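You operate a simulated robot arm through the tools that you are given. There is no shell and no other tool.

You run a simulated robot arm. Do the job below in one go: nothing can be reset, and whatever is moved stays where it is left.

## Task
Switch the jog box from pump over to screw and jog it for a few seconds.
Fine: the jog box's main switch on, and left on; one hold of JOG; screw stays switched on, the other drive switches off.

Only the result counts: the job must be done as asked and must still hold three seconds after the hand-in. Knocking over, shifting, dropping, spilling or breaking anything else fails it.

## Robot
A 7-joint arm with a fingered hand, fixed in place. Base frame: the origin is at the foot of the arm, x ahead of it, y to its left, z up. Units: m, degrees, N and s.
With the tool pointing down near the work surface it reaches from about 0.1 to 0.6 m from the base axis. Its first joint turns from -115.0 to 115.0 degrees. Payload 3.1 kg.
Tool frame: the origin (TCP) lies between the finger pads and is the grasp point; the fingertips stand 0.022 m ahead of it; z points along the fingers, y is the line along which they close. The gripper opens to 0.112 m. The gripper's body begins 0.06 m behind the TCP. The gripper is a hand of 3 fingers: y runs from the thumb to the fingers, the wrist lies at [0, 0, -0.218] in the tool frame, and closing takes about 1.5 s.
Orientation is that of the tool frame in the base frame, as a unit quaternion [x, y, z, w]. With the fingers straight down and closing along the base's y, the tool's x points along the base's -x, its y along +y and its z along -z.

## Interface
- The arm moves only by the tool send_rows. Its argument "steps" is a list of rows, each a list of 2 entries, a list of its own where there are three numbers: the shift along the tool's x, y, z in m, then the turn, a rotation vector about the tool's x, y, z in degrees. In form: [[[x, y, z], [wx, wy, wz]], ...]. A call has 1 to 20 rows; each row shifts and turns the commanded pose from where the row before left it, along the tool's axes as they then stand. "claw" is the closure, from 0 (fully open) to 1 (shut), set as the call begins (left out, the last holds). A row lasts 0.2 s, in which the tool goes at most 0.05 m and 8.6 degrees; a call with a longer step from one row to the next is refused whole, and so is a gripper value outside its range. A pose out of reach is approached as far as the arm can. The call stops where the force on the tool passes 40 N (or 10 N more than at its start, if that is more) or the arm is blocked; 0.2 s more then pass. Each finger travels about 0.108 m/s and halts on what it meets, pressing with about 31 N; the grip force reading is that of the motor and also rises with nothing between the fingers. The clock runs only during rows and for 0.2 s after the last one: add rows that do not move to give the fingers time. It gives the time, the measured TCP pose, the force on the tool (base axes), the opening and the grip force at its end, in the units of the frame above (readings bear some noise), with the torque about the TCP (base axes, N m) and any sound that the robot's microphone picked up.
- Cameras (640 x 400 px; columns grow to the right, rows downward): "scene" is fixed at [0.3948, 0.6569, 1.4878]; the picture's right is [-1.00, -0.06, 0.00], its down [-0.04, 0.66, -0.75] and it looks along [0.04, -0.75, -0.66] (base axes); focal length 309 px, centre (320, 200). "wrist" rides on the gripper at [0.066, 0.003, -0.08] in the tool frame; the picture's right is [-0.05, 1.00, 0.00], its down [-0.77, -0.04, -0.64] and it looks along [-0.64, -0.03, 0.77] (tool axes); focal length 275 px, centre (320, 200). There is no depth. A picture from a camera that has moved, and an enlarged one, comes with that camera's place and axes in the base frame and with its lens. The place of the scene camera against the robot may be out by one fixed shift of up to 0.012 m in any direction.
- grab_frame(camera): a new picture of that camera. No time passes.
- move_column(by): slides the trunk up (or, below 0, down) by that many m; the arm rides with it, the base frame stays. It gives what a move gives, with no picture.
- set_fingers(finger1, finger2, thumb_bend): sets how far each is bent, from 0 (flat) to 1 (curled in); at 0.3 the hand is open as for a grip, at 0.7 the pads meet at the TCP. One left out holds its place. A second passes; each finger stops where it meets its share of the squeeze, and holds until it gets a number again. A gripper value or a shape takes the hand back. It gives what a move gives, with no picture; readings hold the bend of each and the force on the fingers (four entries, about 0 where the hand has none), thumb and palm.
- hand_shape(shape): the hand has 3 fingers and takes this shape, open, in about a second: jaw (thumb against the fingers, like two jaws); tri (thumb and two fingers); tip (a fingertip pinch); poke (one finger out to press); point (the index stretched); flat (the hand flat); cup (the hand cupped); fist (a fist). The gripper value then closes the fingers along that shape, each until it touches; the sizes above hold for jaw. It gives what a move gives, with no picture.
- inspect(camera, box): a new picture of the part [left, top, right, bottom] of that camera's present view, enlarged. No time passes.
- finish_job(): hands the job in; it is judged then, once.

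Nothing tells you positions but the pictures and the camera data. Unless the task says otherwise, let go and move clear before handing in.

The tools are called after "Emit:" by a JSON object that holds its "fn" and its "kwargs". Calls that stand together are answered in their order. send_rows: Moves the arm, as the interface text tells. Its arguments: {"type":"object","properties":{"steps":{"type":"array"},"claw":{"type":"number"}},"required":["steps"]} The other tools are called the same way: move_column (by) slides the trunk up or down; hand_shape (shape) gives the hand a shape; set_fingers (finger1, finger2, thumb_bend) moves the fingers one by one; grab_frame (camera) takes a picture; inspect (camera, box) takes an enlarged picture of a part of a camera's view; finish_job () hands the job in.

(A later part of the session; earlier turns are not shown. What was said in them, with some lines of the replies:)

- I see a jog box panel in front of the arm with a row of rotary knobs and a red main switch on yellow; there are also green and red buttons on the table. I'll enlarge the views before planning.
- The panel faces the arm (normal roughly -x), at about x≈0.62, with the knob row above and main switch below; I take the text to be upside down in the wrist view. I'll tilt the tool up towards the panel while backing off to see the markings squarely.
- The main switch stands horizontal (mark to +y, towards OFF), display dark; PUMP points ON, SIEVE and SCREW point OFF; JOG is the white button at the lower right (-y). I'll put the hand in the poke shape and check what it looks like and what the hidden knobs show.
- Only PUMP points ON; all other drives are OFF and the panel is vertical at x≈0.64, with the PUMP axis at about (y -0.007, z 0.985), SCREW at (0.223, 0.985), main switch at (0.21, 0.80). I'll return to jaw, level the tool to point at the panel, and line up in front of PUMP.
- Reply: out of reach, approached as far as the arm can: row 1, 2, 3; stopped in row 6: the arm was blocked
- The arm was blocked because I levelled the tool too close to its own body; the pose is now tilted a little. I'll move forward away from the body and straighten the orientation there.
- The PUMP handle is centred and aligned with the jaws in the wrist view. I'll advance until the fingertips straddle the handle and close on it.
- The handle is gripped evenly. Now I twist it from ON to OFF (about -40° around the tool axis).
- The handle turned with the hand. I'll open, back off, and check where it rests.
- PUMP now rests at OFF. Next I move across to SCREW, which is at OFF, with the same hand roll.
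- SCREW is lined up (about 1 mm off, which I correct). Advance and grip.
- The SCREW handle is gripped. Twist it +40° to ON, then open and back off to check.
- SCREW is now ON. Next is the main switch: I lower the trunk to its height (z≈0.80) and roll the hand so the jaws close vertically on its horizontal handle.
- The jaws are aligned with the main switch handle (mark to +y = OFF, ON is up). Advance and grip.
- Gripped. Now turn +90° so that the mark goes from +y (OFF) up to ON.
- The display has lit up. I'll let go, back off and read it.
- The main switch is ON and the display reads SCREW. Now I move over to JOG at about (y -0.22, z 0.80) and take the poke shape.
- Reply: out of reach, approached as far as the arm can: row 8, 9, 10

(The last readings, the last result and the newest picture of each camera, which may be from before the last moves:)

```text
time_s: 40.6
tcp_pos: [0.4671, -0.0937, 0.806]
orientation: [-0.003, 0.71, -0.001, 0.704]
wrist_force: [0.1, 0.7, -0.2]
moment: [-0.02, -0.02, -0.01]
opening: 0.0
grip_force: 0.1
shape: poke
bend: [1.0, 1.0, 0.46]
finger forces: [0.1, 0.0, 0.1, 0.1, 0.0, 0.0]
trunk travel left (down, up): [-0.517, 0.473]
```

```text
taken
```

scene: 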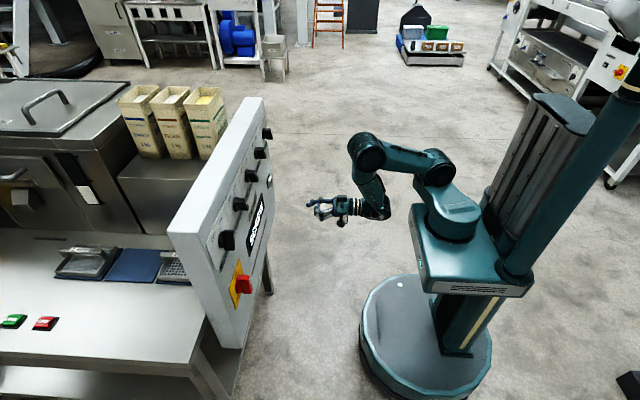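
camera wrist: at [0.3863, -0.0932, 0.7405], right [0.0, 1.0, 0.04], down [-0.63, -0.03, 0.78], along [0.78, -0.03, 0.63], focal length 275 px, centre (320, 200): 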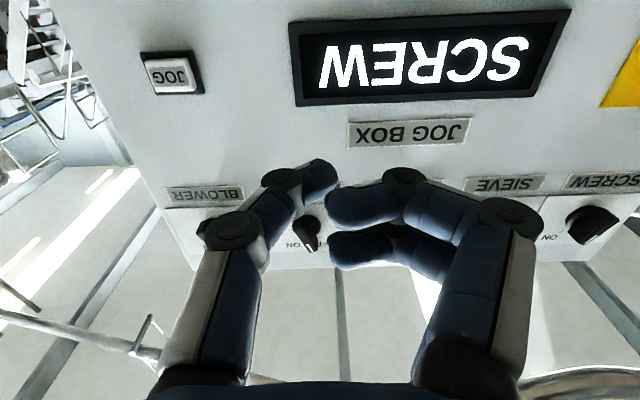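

JOG is visible at upper left of the wrist view, but the arm ran out of reach sideways at this x (too folded). I'll move forward a little, where the wrist is farther from the base, and see whether it comes to y≈-0.22.

Emit:
{"fn": "send_rows", "kwargs": {"steps": [[[0, 0, 0.02], [0, 0, 0]], [[0, 0, 0.02], [0, 0, 0]], [[0, 0, 0], [0, 0, 0]], [[0, 0, 0], [0, 0, 0]]]}}

Emit:
{"fn": "grab_frame", "kwargs": {"camera": "scene"}}

```text
time_s: 41.6
tcp_pos: [0.4942, -0.0806, 0.812]
orientation: [-0.003, 0.71, -0.001, 0.704]
wrist_force: [0.4, 0.0, 0.1]
moment: [0.0, -0.01, -0.02]
opening: 0.0
grip_force: 0.2
shape: poke
bend: [1.0, 1.0, 0.46]
finger forces: [0.0, 0.0, 0.1, 0.0, 0.0, 0.0]
out of reach, approached as far as the arm can: row 1, 2
trunk travel left (down, up): [-0.517, 0.473]
```

```text
taken
```

scene: 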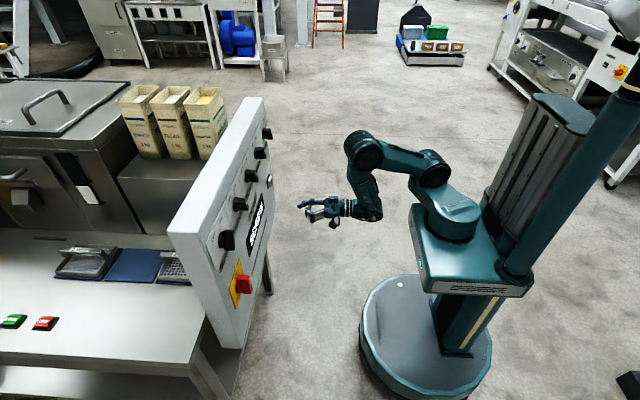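

The limit seems to come from keeping the tool square to the panel this far right. I'll yaw the tool about 20° towards -y (pointing radially), which should suit the arm; a slanted press with one finger is fine.

Emit:
{"fn": "send_rows", "kwargs": {"steps": [[[0, 0, 0], [7, 0, 0]], [[0, 0, 0], [7, 0, 0]], [[0, 0, 0], [6, 0, 0]], [[0, 0, 0], [0, 0, 0]], [[0, 0, 0], [0, 0, 0]]]}}

Emit:
{"fn": "grab_frame", "kwargs": {"camera": "scene"}}

Emit:
{"fn": "grab_frame", "kwargs": {"camera": "wrist"}}

```text
time_s: 42.8
tcp_pos: [0.4927, -0.0816, 0.8115]
orientation: [0.119, 0.699, -0.123, 0.694]
wrist_force: [-0.2, 0.1, 0.5]
moment: [0.02, -0.03, 0.03]
opening: 0.0
grip_force: 0.0
shape: poke
bend: [1.0, 1.0, 0.46]
finger forces: [0.0, 0.0, 0.0, 0.0, 0.1, 0.0]
trunk travel left (down, up): [-0.517, 0.473]
```

```text
taken
```

scene: 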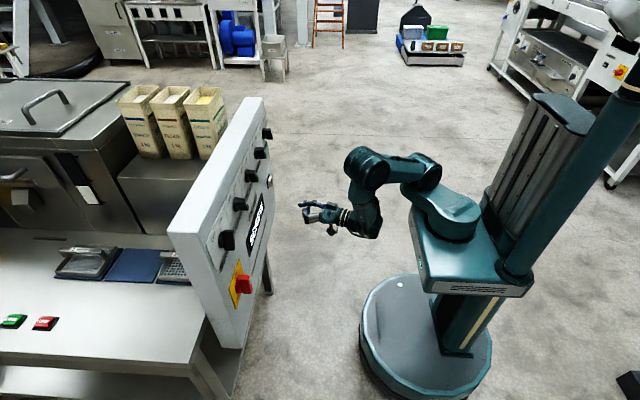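

```text
taken
camera wrist: at [0.4182, -0.0527, 0.7465], right [0.34, 0.94, 0.04], down [-0.6, 0.19, 0.77], along [0.72, -0.29, 0.63], focal length 275 px, centre (320, 200)
```

wrist: 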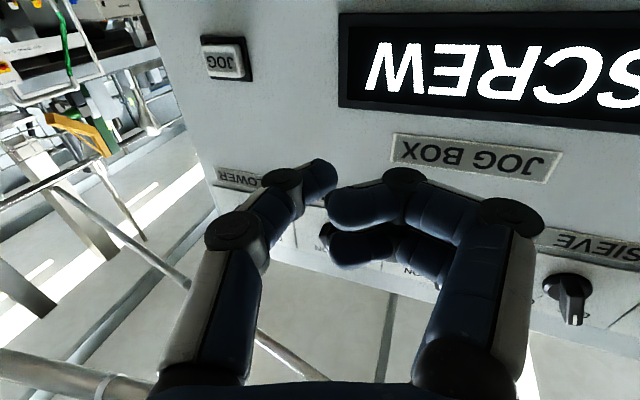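

JOG's face is at about (0.635, -0.2225, 0.80) from two wrist views. In poke the curled knuckles sit nearly level with the tip when yawed, so I'll look at the point shape instead.

Emit:
{"fn": "hand_shape", "kwargs": {"shape": "point"}}

Emit:
{"fn": "grab_frame", "kwargs": {"camera": "wrist"}}

Emit:
{"fn": "inspect", "kwargs": {"camera": "scene", "box": [220, 150, 400, 270]}}

```text
time_s: 43.7
tcp_pos: [0.4934, -0.0814, 0.8122]
orientation: [0.119, 0.699, -0.124, 0.694]
wrist_force: [-0.2, -0.3, 0.4]
moment: [0.0, -0.01, -0.03]
opening: 0.0
grip_force: 0.0
shape: point
bend: [0.27, 1.0, 0.5]
finger forces: [0.0, 0.1, 0.0, 0.2, 0.0, 0.0]
trunk travel left (down, up): [-0.517, 0.473]
```

```text
taken
camera wrist: at [0.4183, -0.0528, 0.7465], right [0.34, 0.94, 0.04], down [-0.6, 0.19, 0.77], along [0.72, -0.29, 0.63], focal length 275 px, centre (320, 200)
```

wrist: 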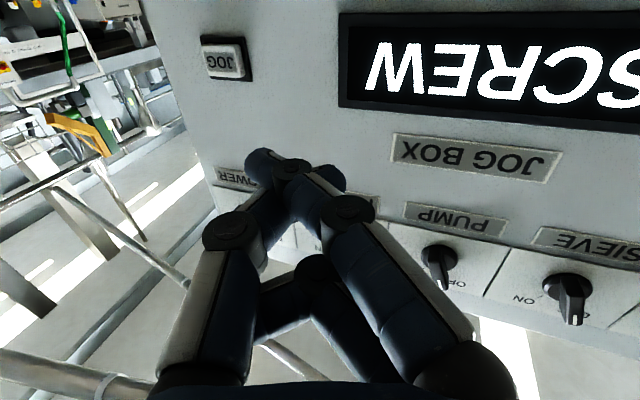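

```text
3.33 times, centred on (310, 210) of scene
camera zoom: at [0.3948, 0.6569, 1.4878], right [-1.0, -0.06, 0.0], down [-0.04, 0.66, -0.75], along [0.04, -0.75, -0.66], focal length 1030 px, centre (353, 167)
```

zoom: 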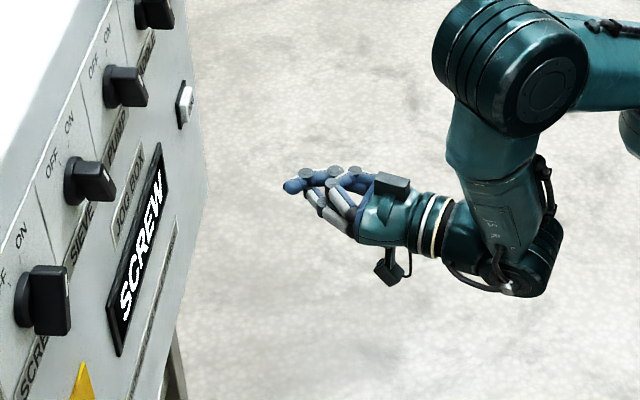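

The point shape crosses the thumb, so it's no cleaner. I'll first check reach by moving to a standoff in front of JOG with this yaw.

Emit:
{"fn": "hand_shape", "kwargs": {"shape": "poke"}}

Emit:
{"fn": "send_rows", "kwargs": {"steps": [[[0.003, -0.02115, 0.0223], [0, 0, 0]], [[0.003, -0.02115, 0.0223], [0, 0, 0]], [[0.003, -0.02115, 0.0223], [0, 0, 0]], [[0.003, -0.02115, 0.0223], [0, 0, 0]], [[0, 0, 0], [0, 0, 0]]]}}

Emit:
{"fn": "grab_frame", "kwargs": {"camera": "wrist"}}

Emit:
{"fn": "inspect", "kwargs": {"camera": "scene", "box": [220, 120, 400, 240]}}

```text
time_s: 44.6
tcp_pos: [0.4926, -0.0823, 0.8126]
orientation: [0.12, 0.699, -0.125, 0.694]
wrist_force: [-0.4, 0.9, -0.1]
moment: [0.0, 0.0, 0.0]
opening: 0.0
grip_force: 0.1
shape: poke
bend: [0.98, 1.0, 1.0]
finger forces: [0.0, 0.1, 0.1, 0.0, 0.0, 0.0]
trunk travel left (down, up): [-0.517, 0.473]
```

```text
time_s: 45.8
tcp_pos: [0.5505, -0.1903, 0.799]
orientation: [0.119, 0.699, -0.124, 0.694]
wrist_force: [-0.4, 0.0, 0.0]
moment: [-0.04, -0.01, 0.0]
opening: 0.0
grip_force: 0.2
shape: poke
bend: [0.99, 1.0, 1.0]
finger forces: [0.0, 0.0, 0.1, 0.0, 0.0, 0.0]
trunk travel left (down, up): [-0.517, 0.473]
```

```text
taken
camera wrist: at [0.4749, -0.1612, 0.7335], right [0.34, 0.94, 0.04], down [-0.6, 0.19, 0.77], along [0.72, -0.29, 0.63], focal length 275 px, centre (320, 200)
```

wrist: 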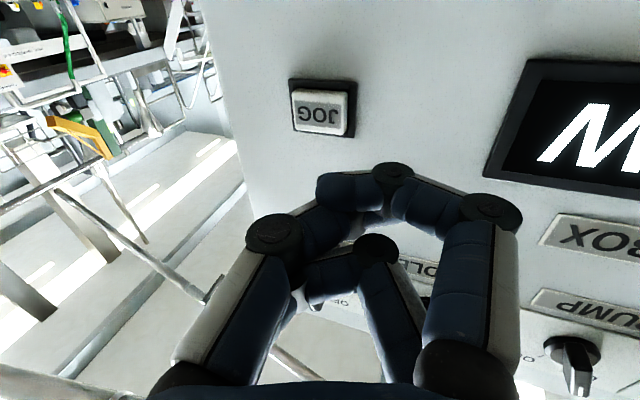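

```text
3.33 times, centred on (310, 180) of scene
camera zoom: at [0.3948, 0.6569, 1.4878], right [-1.0, -0.06, 0.0], down [-0.04, 0.66, -0.75], along [0.04, -0.75, -0.66], focal length 1030 px, centre (353, 267)
```

zoom: 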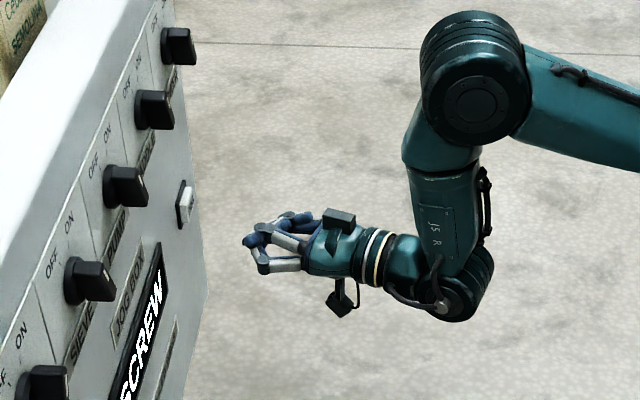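

Reach works with this yaw, but the fingers tangled on the way back to poke. I'll open to jaw and try the fingertip pinch, closed, as a pointed presser.

Emit:
{"fn": "hand_shape", "kwargs": {"shape": "jaw"}}

Emit:
{"fn": "hand_shape", "kwargs": {"shape": "tip"}}

Emit:
{"fn": "send_rows", "kwargs": {"steps": [[[0, 0, 0], [0, 0, 0]], [[0, 0, 0], [0, 0, 0]], [[0, 0, 0], [0, 0, 0]], [[0, 0, 0], [0, 0, 0]], [[0, 0, 0], [0, 0, 0]], [[0, 0, 0], [0, 0, 0]]], "claw": 1.0}}

Emit:
{"fn": "grab_frame", "kwargs": {"camera": "wrist"}}

Emit:
{"fn": "inspect", "kwargs": {"camera": "scene", "box": [240, 130, 360, 220]}}

```text
time_s: 46.7
tcp_pos: [0.5497, -0.1894, 0.7989]
orientation: [0.119, 0.699, -0.123, 0.694]
wrist_force: [0.0, 0.4, -0.6]
moment: [0.04, 0.0, 0.03]
opening: 0.0799
grip_force: 0.0
shape: jaw
bend: [0.3, 0.75, 0.32]
finger forces: [0.1, 0.1, 0.1, 0.0, 0.0, 0.1]
trunk travel left (down, up): [-0.517, 0.473]
```

```text
time_s: 47.6
tcp_pos: [0.5495, -0.1892, 0.7984]
orientation: [0.119, 0.699, -0.123, 0.695]
wrist_force: [0.0, -0.3, -0.1]
moment: [0.0, 0.02, 0.01]
opening: 0.0799
grip_force: 0.1
shape: tip
bend: [0.3, 0.74, 0.32]
finger forces: [0.0, 0.1, 0.0, 0.0, 0.1, 0.0]
trunk travel left (down, up): [-0.517, 0.473]
```

```text
time_s: 49.0
tcp_pos: [0.5492, -0.1898, 0.7982]
orientation: [0.119, 0.699, -0.123, 0.694]
wrist_force: [0.0, 0.3, -0.3]
moment: [0.01, 0.01, 0.0]
opening: 0.0002
grip_force: 31.2
shape: tip
bend: [0.68, 0.68, 0.77]
finger forces: [0.0, 0.0, 0.0, 0.1, 0.0, 0.0]
trunk travel left (down, up): [-0.517, 0.473]
```

```text
taken
camera wrist: at [0.4748, -0.1609, 0.7335], right [0.34, 0.94, 0.04], down [-0.6, 0.19, 0.77], along [0.72, -0.29, 0.63], focal length 275 px, centre (320, 200)
```

wrist: 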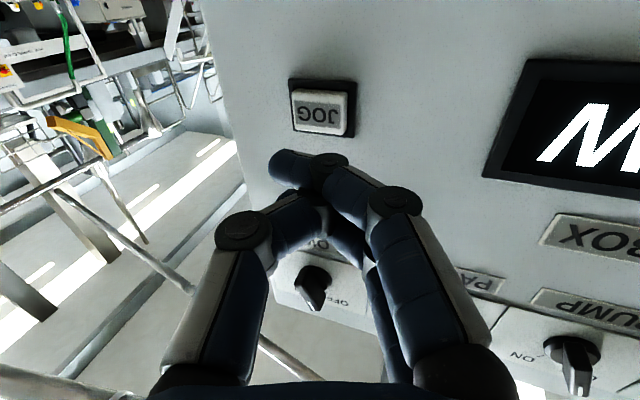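

```text
4.44 times, centred on (300, 175) of scene
camera zoom: at [0.3948, 0.6569, 1.4878], right [-1.0, -0.06, 0.0], down [-0.04, 0.66, -0.75], along [0.04, -0.75, -0.66], focal length 1373 px, centre (409, 311)
```

zoom: 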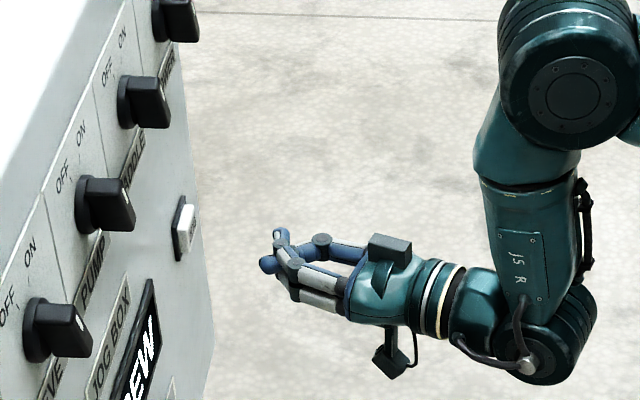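

The pinch crosses fingers too. I'll reopen fully in jaw, return to a clean poke, and roll the hand -90° so that the curled fingers sit below the thumb tip and stay recessed.

Emit:
{"fn": "hand_shape", "kwargs": {"shape": "flat"}}

Emit:
{"fn": "hand_shape", "kwargs": {"shape": "jaw"}}

Emit:
{"fn": "send_rows", "kwargs": {"steps": [[[0, 0, 0], [0, 0, -7.5]], [[0, 0, 0], [0, 0, -7.5]], [[0, 0, 0], [0, 0, -7.5]], [[0, 0, 0], [0, 0, -7.5]], [[0, 0, 0], [0, 0, -7.5]], [[0, 0, 0], [0, 0, -7.5]], [[0, 0, 0], [0, 0, -7.5]], [[0, 0, 0], [0, 0, -7.5]], [[0, 0, 0], [0, 0, -7.5]], [[0, 0, 0], [0, 0, -7.5]], [[0, 0, 0], [0, 0, -7.5]], [[0, 0, 0], [0, 0, -7.5]], [[0, 0, 0], [0, 0, 0]]], "claw": 0.0}}

Emit:
{"fn": "hand_shape", "kwargs": {"shape": "poke"}}

Emit:
{"fn": "grab_frame", "kwargs": {"camera": "wrist"}}

Emit:
{"fn": "inspect", "kwargs": {"camera": "scene", "box": [240, 130, 360, 220]}}

```text
time_s: 49.9
tcp_pos: [0.5485, -0.1894, 0.7998]
orientation: [0.119, 0.699, -0.123, 0.695]
wrist_force: [0.7, -0.4, -0.4]
moment: [0.02, -0.02, -0.01]
opening: 0.106
grip_force: 0.0
shape: flat
bend: [0.17, 0.17, 0.18]
finger forces: [0.0, 0.0, 0.0, 0.1, 0.0, 0.1]
trunk travel left (down, up): [-0.517, 0.473]
```

```text
time_s: 50.8
tcp_pos: [0.5488, -0.1895, 0.7988]
orientation: [0.12, 0.699, -0.125, 0.694]
wrist_force: [0.6, -1.3, -0.5]
moment: [0.0, -0.02, 0.02]
opening: 0.1123
grip_force: 0.1
shape: jaw
bend: [0.3, 0.3, 0.3]
finger forces: [0.0, 0.0, 0.0, 0.1, 0.0, 0.0]
trunk travel left (down, up): [-0.517, 0.473]
```

```text
time_s: 53.6
tcp_pos: [0.5471, -0.1902, 0.8001]
orientation: [-0.41, 0.579, -0.578, 0.402]
wrist_force: [-0.1, 0.5, -0.3]
moment: [0.03, 0.02, -0.01]
opening: 0.1119
grip_force: 0.0
shape: jaw
bend: [0.3, 0.3, 0.3]
finger forces: [0.1, 0.0, 0.1, 0.0, 0.1, 0.0]
trunk travel left (down, up): [-0.517, 0.473]
```

```text
time_s: 54.5
tcp_pos: [0.5485, -0.1922, 0.8]
orientation: [0.41, -0.578, 0.578, -0.404]
wrist_force: [-0.5, 0.0, -0.1]
moment: [-0.01, -0.02, 0.03]
opening: 0.0001
grip_force: 0.1
shape: poke
bend: [1.0, 1.0, 0.46]
finger forces: [0.1, 0.1, 0.0, 0.2, 0.0, 0.1]
trunk travel left (down, up): [-0.517, 0.473]
```

```text
taken
camera wrist: at [0.4506, -0.227, 0.7985], right [0.01, 0.04, -1.0], down [-0.34, 0.94, 0.03], along [0.94, 0.34, 0.02], focal length 275 px, centre (320, 200)
```

wrist: 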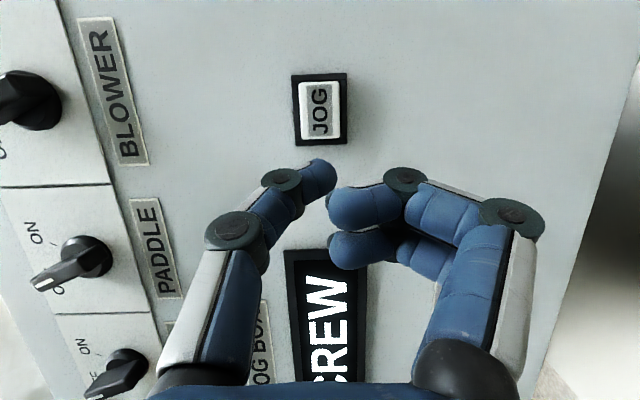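

```text
4.44 times, centred on (300, 175) of scene
camera zoom: at [0.3948, 0.6569, 1.4878], right [-1.0, -0.06, 0.0], down [-0.04, 0.66, -0.75], along [0.04, -0.75, -0.66], focal length 1373 px, centre (409, 311)
```

zoom: 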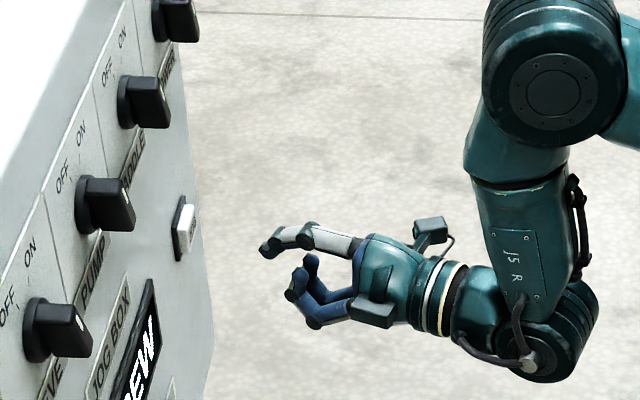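

The poke is clean: thumb tip on the axis, fingers curled below. I'll move to just short of JOG and check.

Emit:
{"fn": "send_rows", "kwargs": {"steps": [[[0.002, -0.001, 0.02], [0, 0, 0]], [[0.002, -0.001, 0.02], [0, 0, 0]], [[0, 0, 0.0163], [0, 0, 0]], [[0, 0, 0], [0, 0, 0]]]}}

Emit:
{"fn": "grab_frame", "kwargs": {"camera": "wrist"}}

Emit:
{"fn": "inspect", "kwargs": {"camera": "scene", "box": [230, 130, 350, 220]}}

```text
time_s: 55.5
tcp_pos: [0.5993, -0.2136, 0.8032]
orientation: [0.409, -0.579, 0.579, -0.403]
wrist_force: [-0.2, -0.3, 0.4]
moment: [0.0, 0.0, 0.04]
opening: 0.0
grip_force: 0.0
shape: poke
bend: [1.0, 1.0, 0.46]
finger forces: [0.0, 0.0, 0.0, 0.0, 0.0, 0.1]
trunk travel left (down, up): [-0.517, 0.473]
```

```text
taken
camera wrist: at [0.5015, -0.2495, 0.801], right [0.01, 0.04, -1.0], down [-0.34, 0.94, 0.03], along [0.94, 0.34, 0.02], focal length 275 px, centre (320, 200)
```

wrist: 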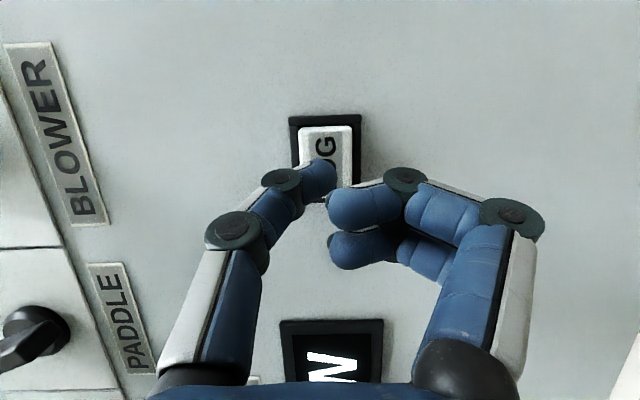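

```text
4.44 times, centred on (290, 175) of scene
camera zoom: at [0.3948, 0.6569, 1.4878], right [-1.0, -0.06, 0.0], down [-0.04, 0.66, -0.75], along [0.04, -0.75, -0.66], focal length 1373 px, centre (453, 311)
```

zoom: 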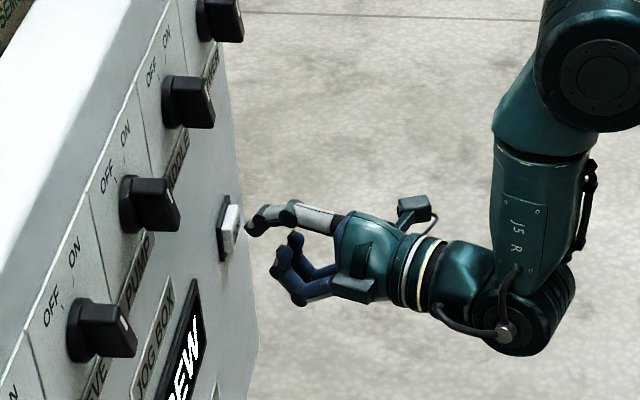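

The tip is in front of the JOG face. I'll push in along the panel normal in small steps until I feel contact.

Emit:
{"fn": "send_rows", "kwargs": {"steps": [[[-0.0014, 0, 0.0038], [0, 0, 0]], [[-0.0014, 0, 0.0038], [0, 0, 0]], [[-0.0007, 0, 0.0019], [0, 0, 0]], [[-0.0007, 0, 0.0019], [0, 0, 0]]]}}

Emit:
{"fn": "grab_frame", "kwargs": {"camera": "wrist"}}

Emit:
{"fn": "inspect", "kwargs": {"camera": "scene", "box": [230, 130, 350, 220]}}

```text
time_s: 56.5
tcp_pos: [0.6112, -0.2135, 0.8034]
orientation: [-0.41, 0.579, -0.578, 0.403]
wrist_force: [-5.5, 0.2, 0.9]
moment: [0.01, 0.04, -0.04]
opening: 0.0
grip_force: 0.0
shape: poke
bend: [1.0, 1.0, 0.46]
finger forces: [0.0, 0.1, 0.1, 0.0, 5.7, 0.0]
trunk travel left (down, up): [-0.517, 0.473]
heard: click
```

```text
taken
camera wrist: at [0.5132, -0.2501, 0.8007], right [0.01, 0.04, -1.0], down [-0.34, 0.94, 0.03], along [0.94, 0.34, 0.02], focal length 275 px, centre (320, 200)
```

wrist: 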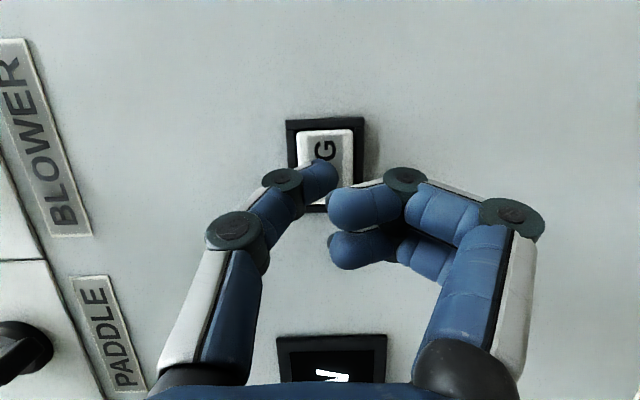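

```text
4.44 times, centred on (290, 175) of scene
camera zoom: at [0.3948, 0.6569, 1.4878], right [-1.0, -0.06, 0.0], down [-0.04, 0.66, -0.75], along [0.04, -0.75, -0.66], focal length 1373 px, centre (453, 311)
```

zoom: 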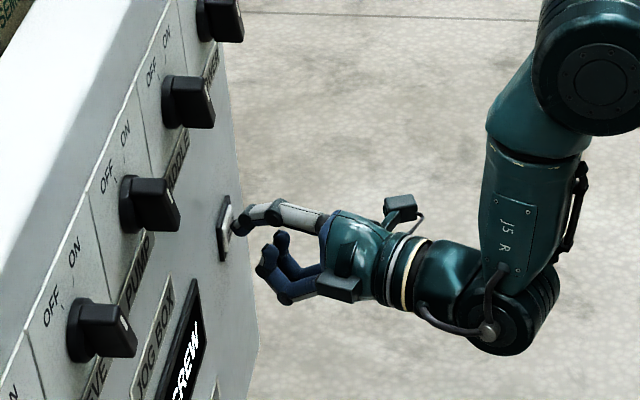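

A click: JOG is pressed with about 5.5 N. I push 1.5 mm further to make sure of it and hold.

Emit:
{"fn": "send_rows", "kwargs": {"steps": [[[-0.0005, 0, 0.0014], [0, 0, 0]], [[0, 0, 0], [0, 0, 0]], [[0, 0, 0], [0, 0, 0]], [[0, 0, 0], [0, 0, 0]], [[0, 0, 0], [0, 0, 0]], [[0, 0, 0], [0, 0, 0]], [[0, 0, 0], [0, 0, 0]], [[0, 0, 0], [0, 0, 0]]]}}

Emit:
{"fn": "grab_frame", "kwargs": {"camera": "scene"}}

Emit:
{"fn": "inspect", "kwargs": {"camera": "scene", "box": [200, 150, 300, 320]}}

```text
time_s: 58.3
tcp_pos: [0.6117, -0.214, 0.8044]
orientation: [0.41, -0.578, 0.579, -0.404]
wrist_force: [-15.1, -1.2, -0.2]
moment: [-0.04, 0.04, -0.05]
opening: 0.0
grip_force: 0.1
shape: poke
bend: [1.0, 1.0, 0.46]
finger forces: [0.1, 0.0, 0.0, 0.0, 14.8, 0.0]
trunk travel left (down, up): [-0.517, 0.473]
```

```text
taken
```

scene: 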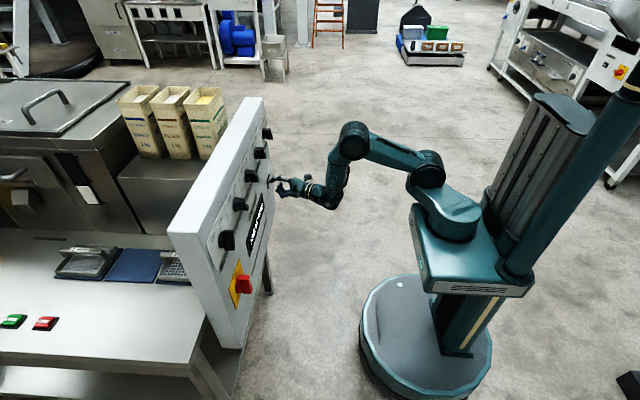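

```text
2.35 times, centred on (250, 235) of scene
camera zoom: at [0.3948, 0.6569, 1.4878], right [-1.0, -0.06, 0.0], down [-0.04, 0.66, -0.75], along [0.04, -0.75, -0.66], focal length 727 px, centre (485, 118)
```

zoom: 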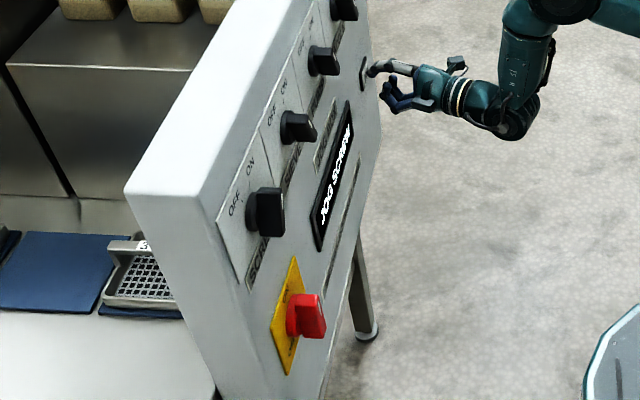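

The display reads "JOG SCREW", so it is jogging; about 2 s held so far. I hold nearly 2 s more, then release cleanly straight back.

Emit:
{"fn": "send_rows", "kwargs": {"steps": [[[0, 0, 0], [0, 0, 0]], [[0, 0, 0], [0, 0, 0]], [[0, 0, 0], [0, 0, 0]], [[0, 0, 0], [0, 0, 0]], [[0, 0, 0], [0, 0, 0]], [[0, 0, 0], [0, 0, 0]], [[0, 0, 0], [0, 0, 0]], [[0, 0, 0], [0, 0, 0]], [[0.00684, 0, -0.0188], [0, 0, 0]], [[0.00684, 0, -0.0188], [0, 0, 0]], [[0.00684, 0, -0.0188], [0, 0, 0]], [[0, 0, -0.02], [0, 0, 0]], [[0, 0, 0], [0, 0, 0]]]}}

Emit:
{"fn": "grab_frame", "kwargs": {"camera": "wrist"}}

Emit:
{"fn": "inspect", "kwargs": {"camera": "scene", "box": [200, 150, 300, 320]}}

Emit:
{"fn": "grab_frame", "kwargs": {"camera": "scene"}}

```text
time_s: 61.1
tcp_pos: [0.5346, -0.2073, 0.8034]
orientation: [0.409, -0.578, 0.579, -0.403]
wrist_force: [-0.5, 0.4, 0.7]
moment: [0.0, 0.01, 0.02]
opening: 0.0
grip_force: 0.1
shape: poke
bend: [1.0, 1.0, 0.46]
finger forces: [0.0, 0.1, 0.0, 0.0, 0.0, 0.0]
trunk travel left (down, up): [-0.517, 0.473]
```

```text
taken
camera wrist: at [0.437, -0.2435, 0.8008], right [0.01, 0.04, -1.0], down [-0.34, 0.94, 0.03], along [0.94, 0.34, 0.02], focal length 275 px, centre (320, 200)
```

wrist: 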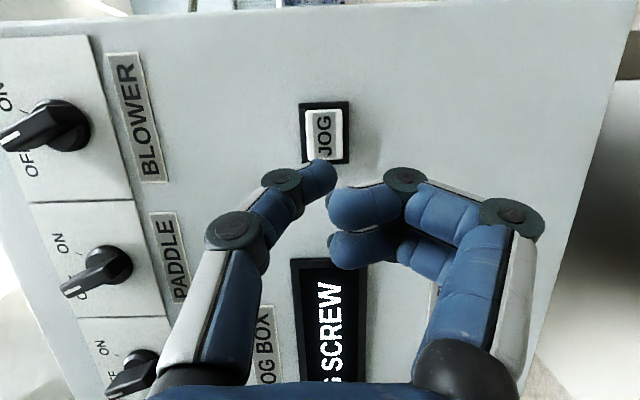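

```text
2.35 times, centred on (250, 235) of scene
camera zoom: at [0.3948, 0.6569, 1.4878], right [-1.0, -0.06, 0.0], down [-0.04, 0.66, -0.75], along [0.04, -0.75, -0.66], focal length 727 px, centre (485, 118)
```

zoom: 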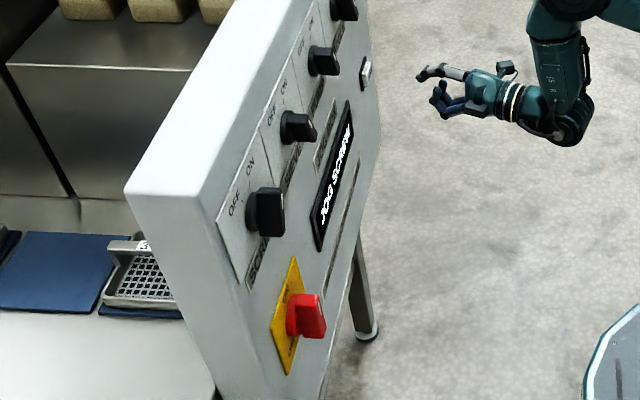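

```text
taken
```

scene: 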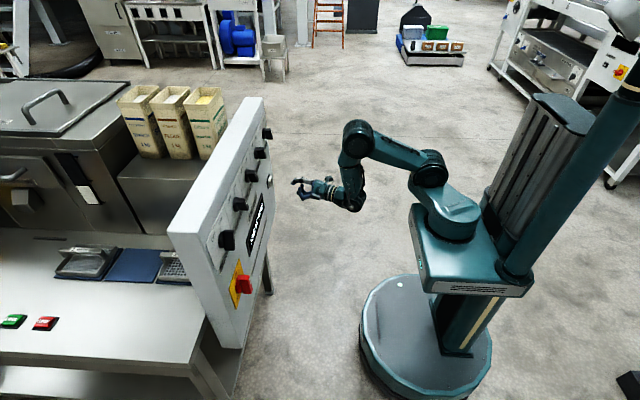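

JOG is released and the hand is clear, but the display still reads "JOG SCREW". I'll wait a moment and see whether it returns.

Emit:
{"fn": "send_rows", "kwargs": {"steps": [[[0, 0, -0.01], [0, 0, 0]], [[0, 0, 0], [0, 0, 0]], [[0, 0, 0], [0, 0, 0]], [[0, 0, 0], [0, 0, 0]], [[0, 0, 0], [0, 0, 0]], [[0, 0, 0], [0, 0, 0]], [[0, 0, 0], [0, 0, 0]], [[0, 0, 0], [0, 0, 0]], [[0, 0, 0], [0, 0, 0]], [[0, 0, 0], [0, 0, 0]]]}}

Emit:
{"fn": "grab_frame", "kwargs": {"camera": "wrist"}}

Emit:
{"fn": "inspect", "kwargs": {"camera": "scene", "box": [200, 150, 300, 320]}}

```text
time_s: 63.3
tcp_pos: [0.5253, -0.2035, 0.803]
orientation: [0.409, -0.578, 0.579, -0.404]
wrist_force: [-0.7, -0.5, 0.9]
moment: [0.03, -0.01, -0.02]
opening: 0.0001
grip_force: 0.1
shape: poke
bend: [1.0, 1.0, 0.46]
finger forces: [0.1, 0.0, 0.0, 0.0, 0.1, 0.1]
trunk travel left (down, up): [-0.517, 0.473]
```

```text
taken
camera wrist: at [0.4282, -0.2399, 0.8006], right [0.01, 0.04, -1.0], down [-0.34, 0.94, 0.03], along [0.94, 0.34, 0.02], focal length 275 px, centre (320, 200)
```

wrist: 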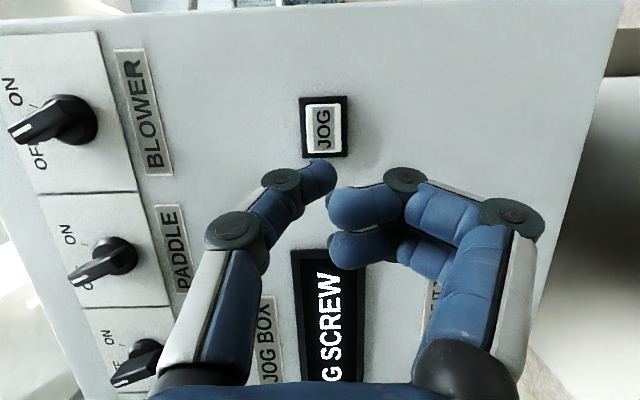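

```text
2.35 times, centred on (250, 235) of scene
camera zoom: at [0.3948, 0.6569, 1.4878], right [-1.0, -0.06, 0.0], down [-0.04, 0.66, -0.75], along [0.04, -0.75, -0.66], focal length 727 px, centre (485, 118)
```

zoom: 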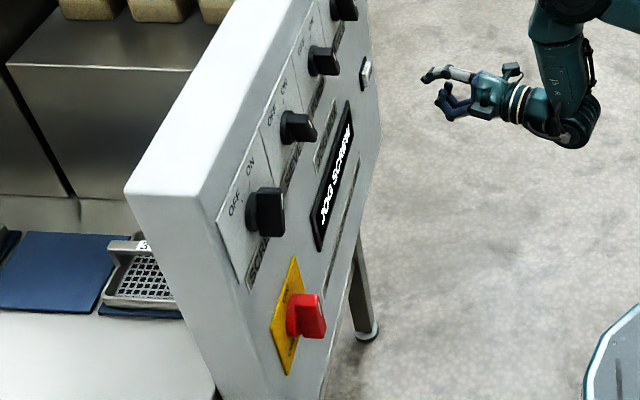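

Emit:
{"fn": "send_rows", "kwargs": {"steps": [[[0, 0, -0.01], [0, 0, 0]], [[0, 0, 0], [0, 0, 0]], [[0, 0, 0], [0, 0, 0]], [[0, 0, 0], [0, 0, 0]], [[0, 0, 0], [0, 0, 0]], [[0, 0, 0], [0, 0, 0]], [[0, 0, 0], [0, 0, 0]], [[0, 0, 0], [0, 0, 0]], [[0, 0, 0], [0, 0, 0]], [[0, 0, 0], [0, 0, 0]], [[0, 0, 0], [0, 0, 0]], [[0, 0, 0], [0, 0, 0]], [[0, 0, 0], [0, 0, 0]], [[0, 0, 0], [0, 0, 0]], [[0, 0, 0], [0, 0, 0]], [[0, 0, 0], [0, 0, 0]]]}}

Emit:
{"fn": "inspect", "kwargs": {"camera": "wrist", "box": [270, 70, 380, 180]}}

Emit:
{"fn": "grab_frame", "kwargs": {"camera": "wrist"}}

Emit:
{"fn": "inspect", "kwargs": {"camera": "scene", "box": [230, 140, 290, 220]}}

```text
time_s: 66.7
tcp_pos: [0.5154, -0.2007, 0.802]
orientation: [0.41, -0.578, 0.579, -0.403]
wrist_force: [0.6, -0.4, 1.0]
moment: [-0.02, 0.03, 0.0]
opening: 0.0
grip_force: 0.1
shape: poke
bend: [1.0, 1.0, 0.46]
finger forces: [0.0, 0.0, 0.0, 0.0, 0.0, 0.0]
trunk travel left (down, up): [-0.517, 0.473]
```

```text
3.64 times, centred on (325, 125) of wrist
camera zoom: at [0.4182, -0.2368, 0.8002], right [0.01, 0.04, -1.0], down [-0.34, 0.94, 0.03], along [0.94, 0.34, 0.02], focal length 1001 px, centre (302, 473)
```

zoom: 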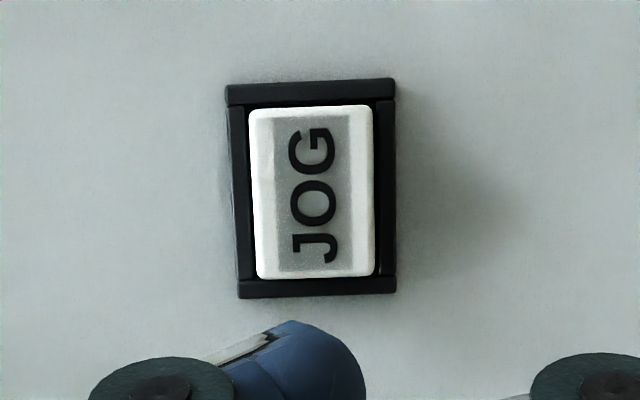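

```text
taken
camera wrist: at [0.4182, -0.2368, 0.8002], right [0.01, 0.04, -1.0], down [-0.34, 0.94, 0.03], along [0.94, 0.34, 0.02], focal length 275 px, centre (320, 200)
```

wrist: 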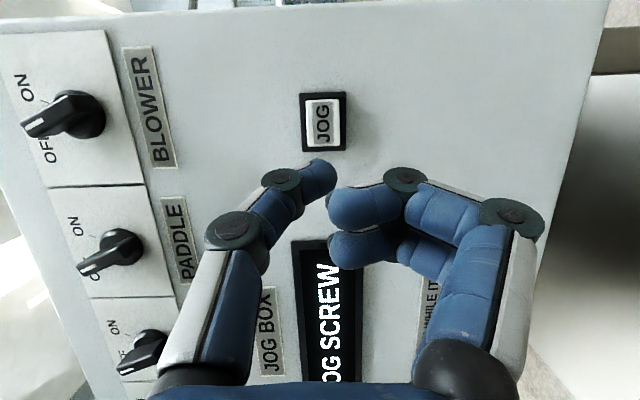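

```text
5.00 times, centred on (260, 180) of scene
camera zoom: at [0.3948, 0.6569, 1.4878], right [-1.0, -0.06, 0.0], down [-0.04, 0.66, -0.75], along [0.04, -0.75, -0.66], focal length 1544 px, centre (620, 300)
```

zoom: 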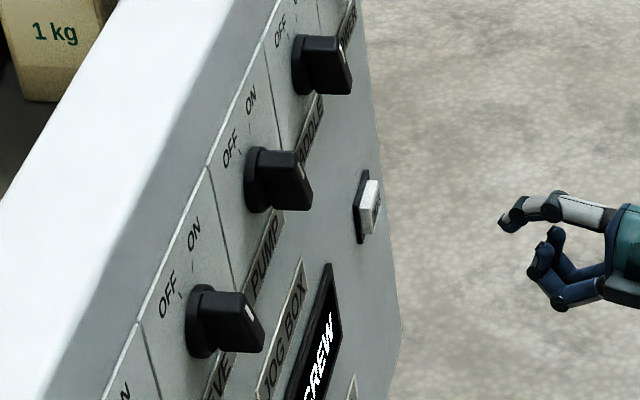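

Emit:
{"fn": "inspect", "kwargs": {"camera": "scene", "box": [200, 190, 280, 310]}}

Emit:
{"fn": "send_rows", "kwargs": {"steps": [[[-0.03, 0, -0.01], [0, 0, 0]], [[-0.03, 0, -0.01], [0, 0, 0]], [[-0.03, 0, -0.01], [0, 0, 0]], [[-0.03, 0, -0.01], [0, 0, 0]], [[-0.03, 0, 0], [0, 0, 0]], [[0, 0, 0], [0, 0, 0]]]}}

Emit:
{"fn": "grab_frame", "kwargs": {"camera": "wrist"}}

```text
3.33 times, centred on (240, 250) of scene
camera zoom: at [0.3948, 0.6569, 1.4878], right [-1.0, -0.06, 0.0], down [-0.04, 0.66, -0.75], along [0.04, -0.75, -0.66], focal length 1030 px, centre (587, 33)
```

zoom: 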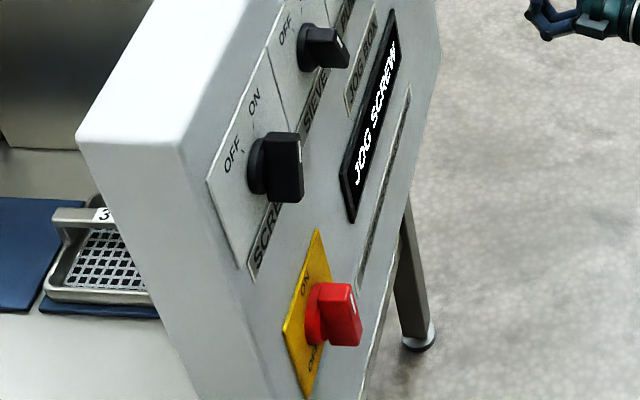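

```text
time_s: 68.1
tcp_pos: [0.5304, -0.0484, 0.8021]
orientation: [-0.41, 0.579, -0.579, 0.403]
wrist_force: [-0.2, 0.1, 0.4]
moment: [0.01, 0.0, 0.03]
opening: 0.0
grip_force: 0.1
shape: poke
bend: [1.0, 1.0, 0.46]
finger forces: [0.0, 0.0, 0.0, 0.1, 0.1, 0.0]
trunk travel left (down, up): [-0.517, 0.473]
```

```text
taken
camera wrist: at [0.4338, -0.0838, 0.8002], right [0.01, 0.04, -1.0], down [-0.34, 0.94, 0.03], along [0.94, 0.34, 0.02], focal length 275 px, centre (320, 200)
```

wrist: 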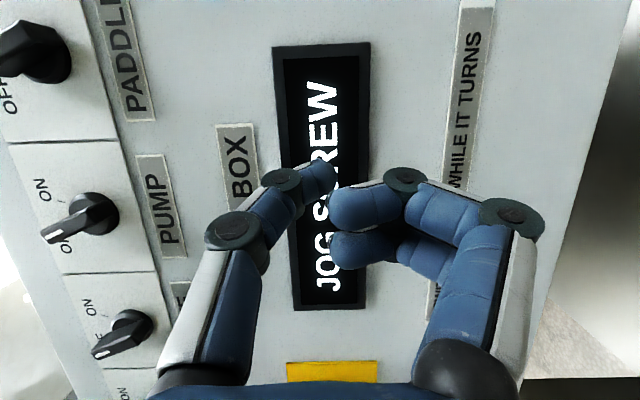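

The main switch is ON, PUMP is OFF, SCREW is ON and the other drives are untouched at OFF. JOG was held once for about 4 s and has sprung back; the display still reads "JOG SCREW", which I take to be its record of that jog. The hand is clear of the panel, so I hand in.

Emit:
{"fn": "finish_job", "kwargs": {}}

```text
The job is handed in.
```

I switched the jog box from pump to screw, jogged it once for about 4 seconds, and handed the job in.

- **Drives:** PUMP is now at OFF and SCREW at ON. SIEVE, PADDLE and BLOWER were already at OFF and I left them alone.
- **Main switch:** it was at OFF at the start. I turned it to ON and left it there.
- **JOG:** I pressed it once. It clicked, and the display changed from "SCREW" to "JOG SCREW". After I released it the button sprang back.

**Not confirmed:** the display still read "JOG SCREW" more than 5 seconds after I released the button. I took this as a record of the finished jog, because the button was up and the microphone reported no running sound. I had no other way to check that the screw had stopped.

As far as I could see, nothing else was moved or touched, and the hand was clear of the panel when I handed in.
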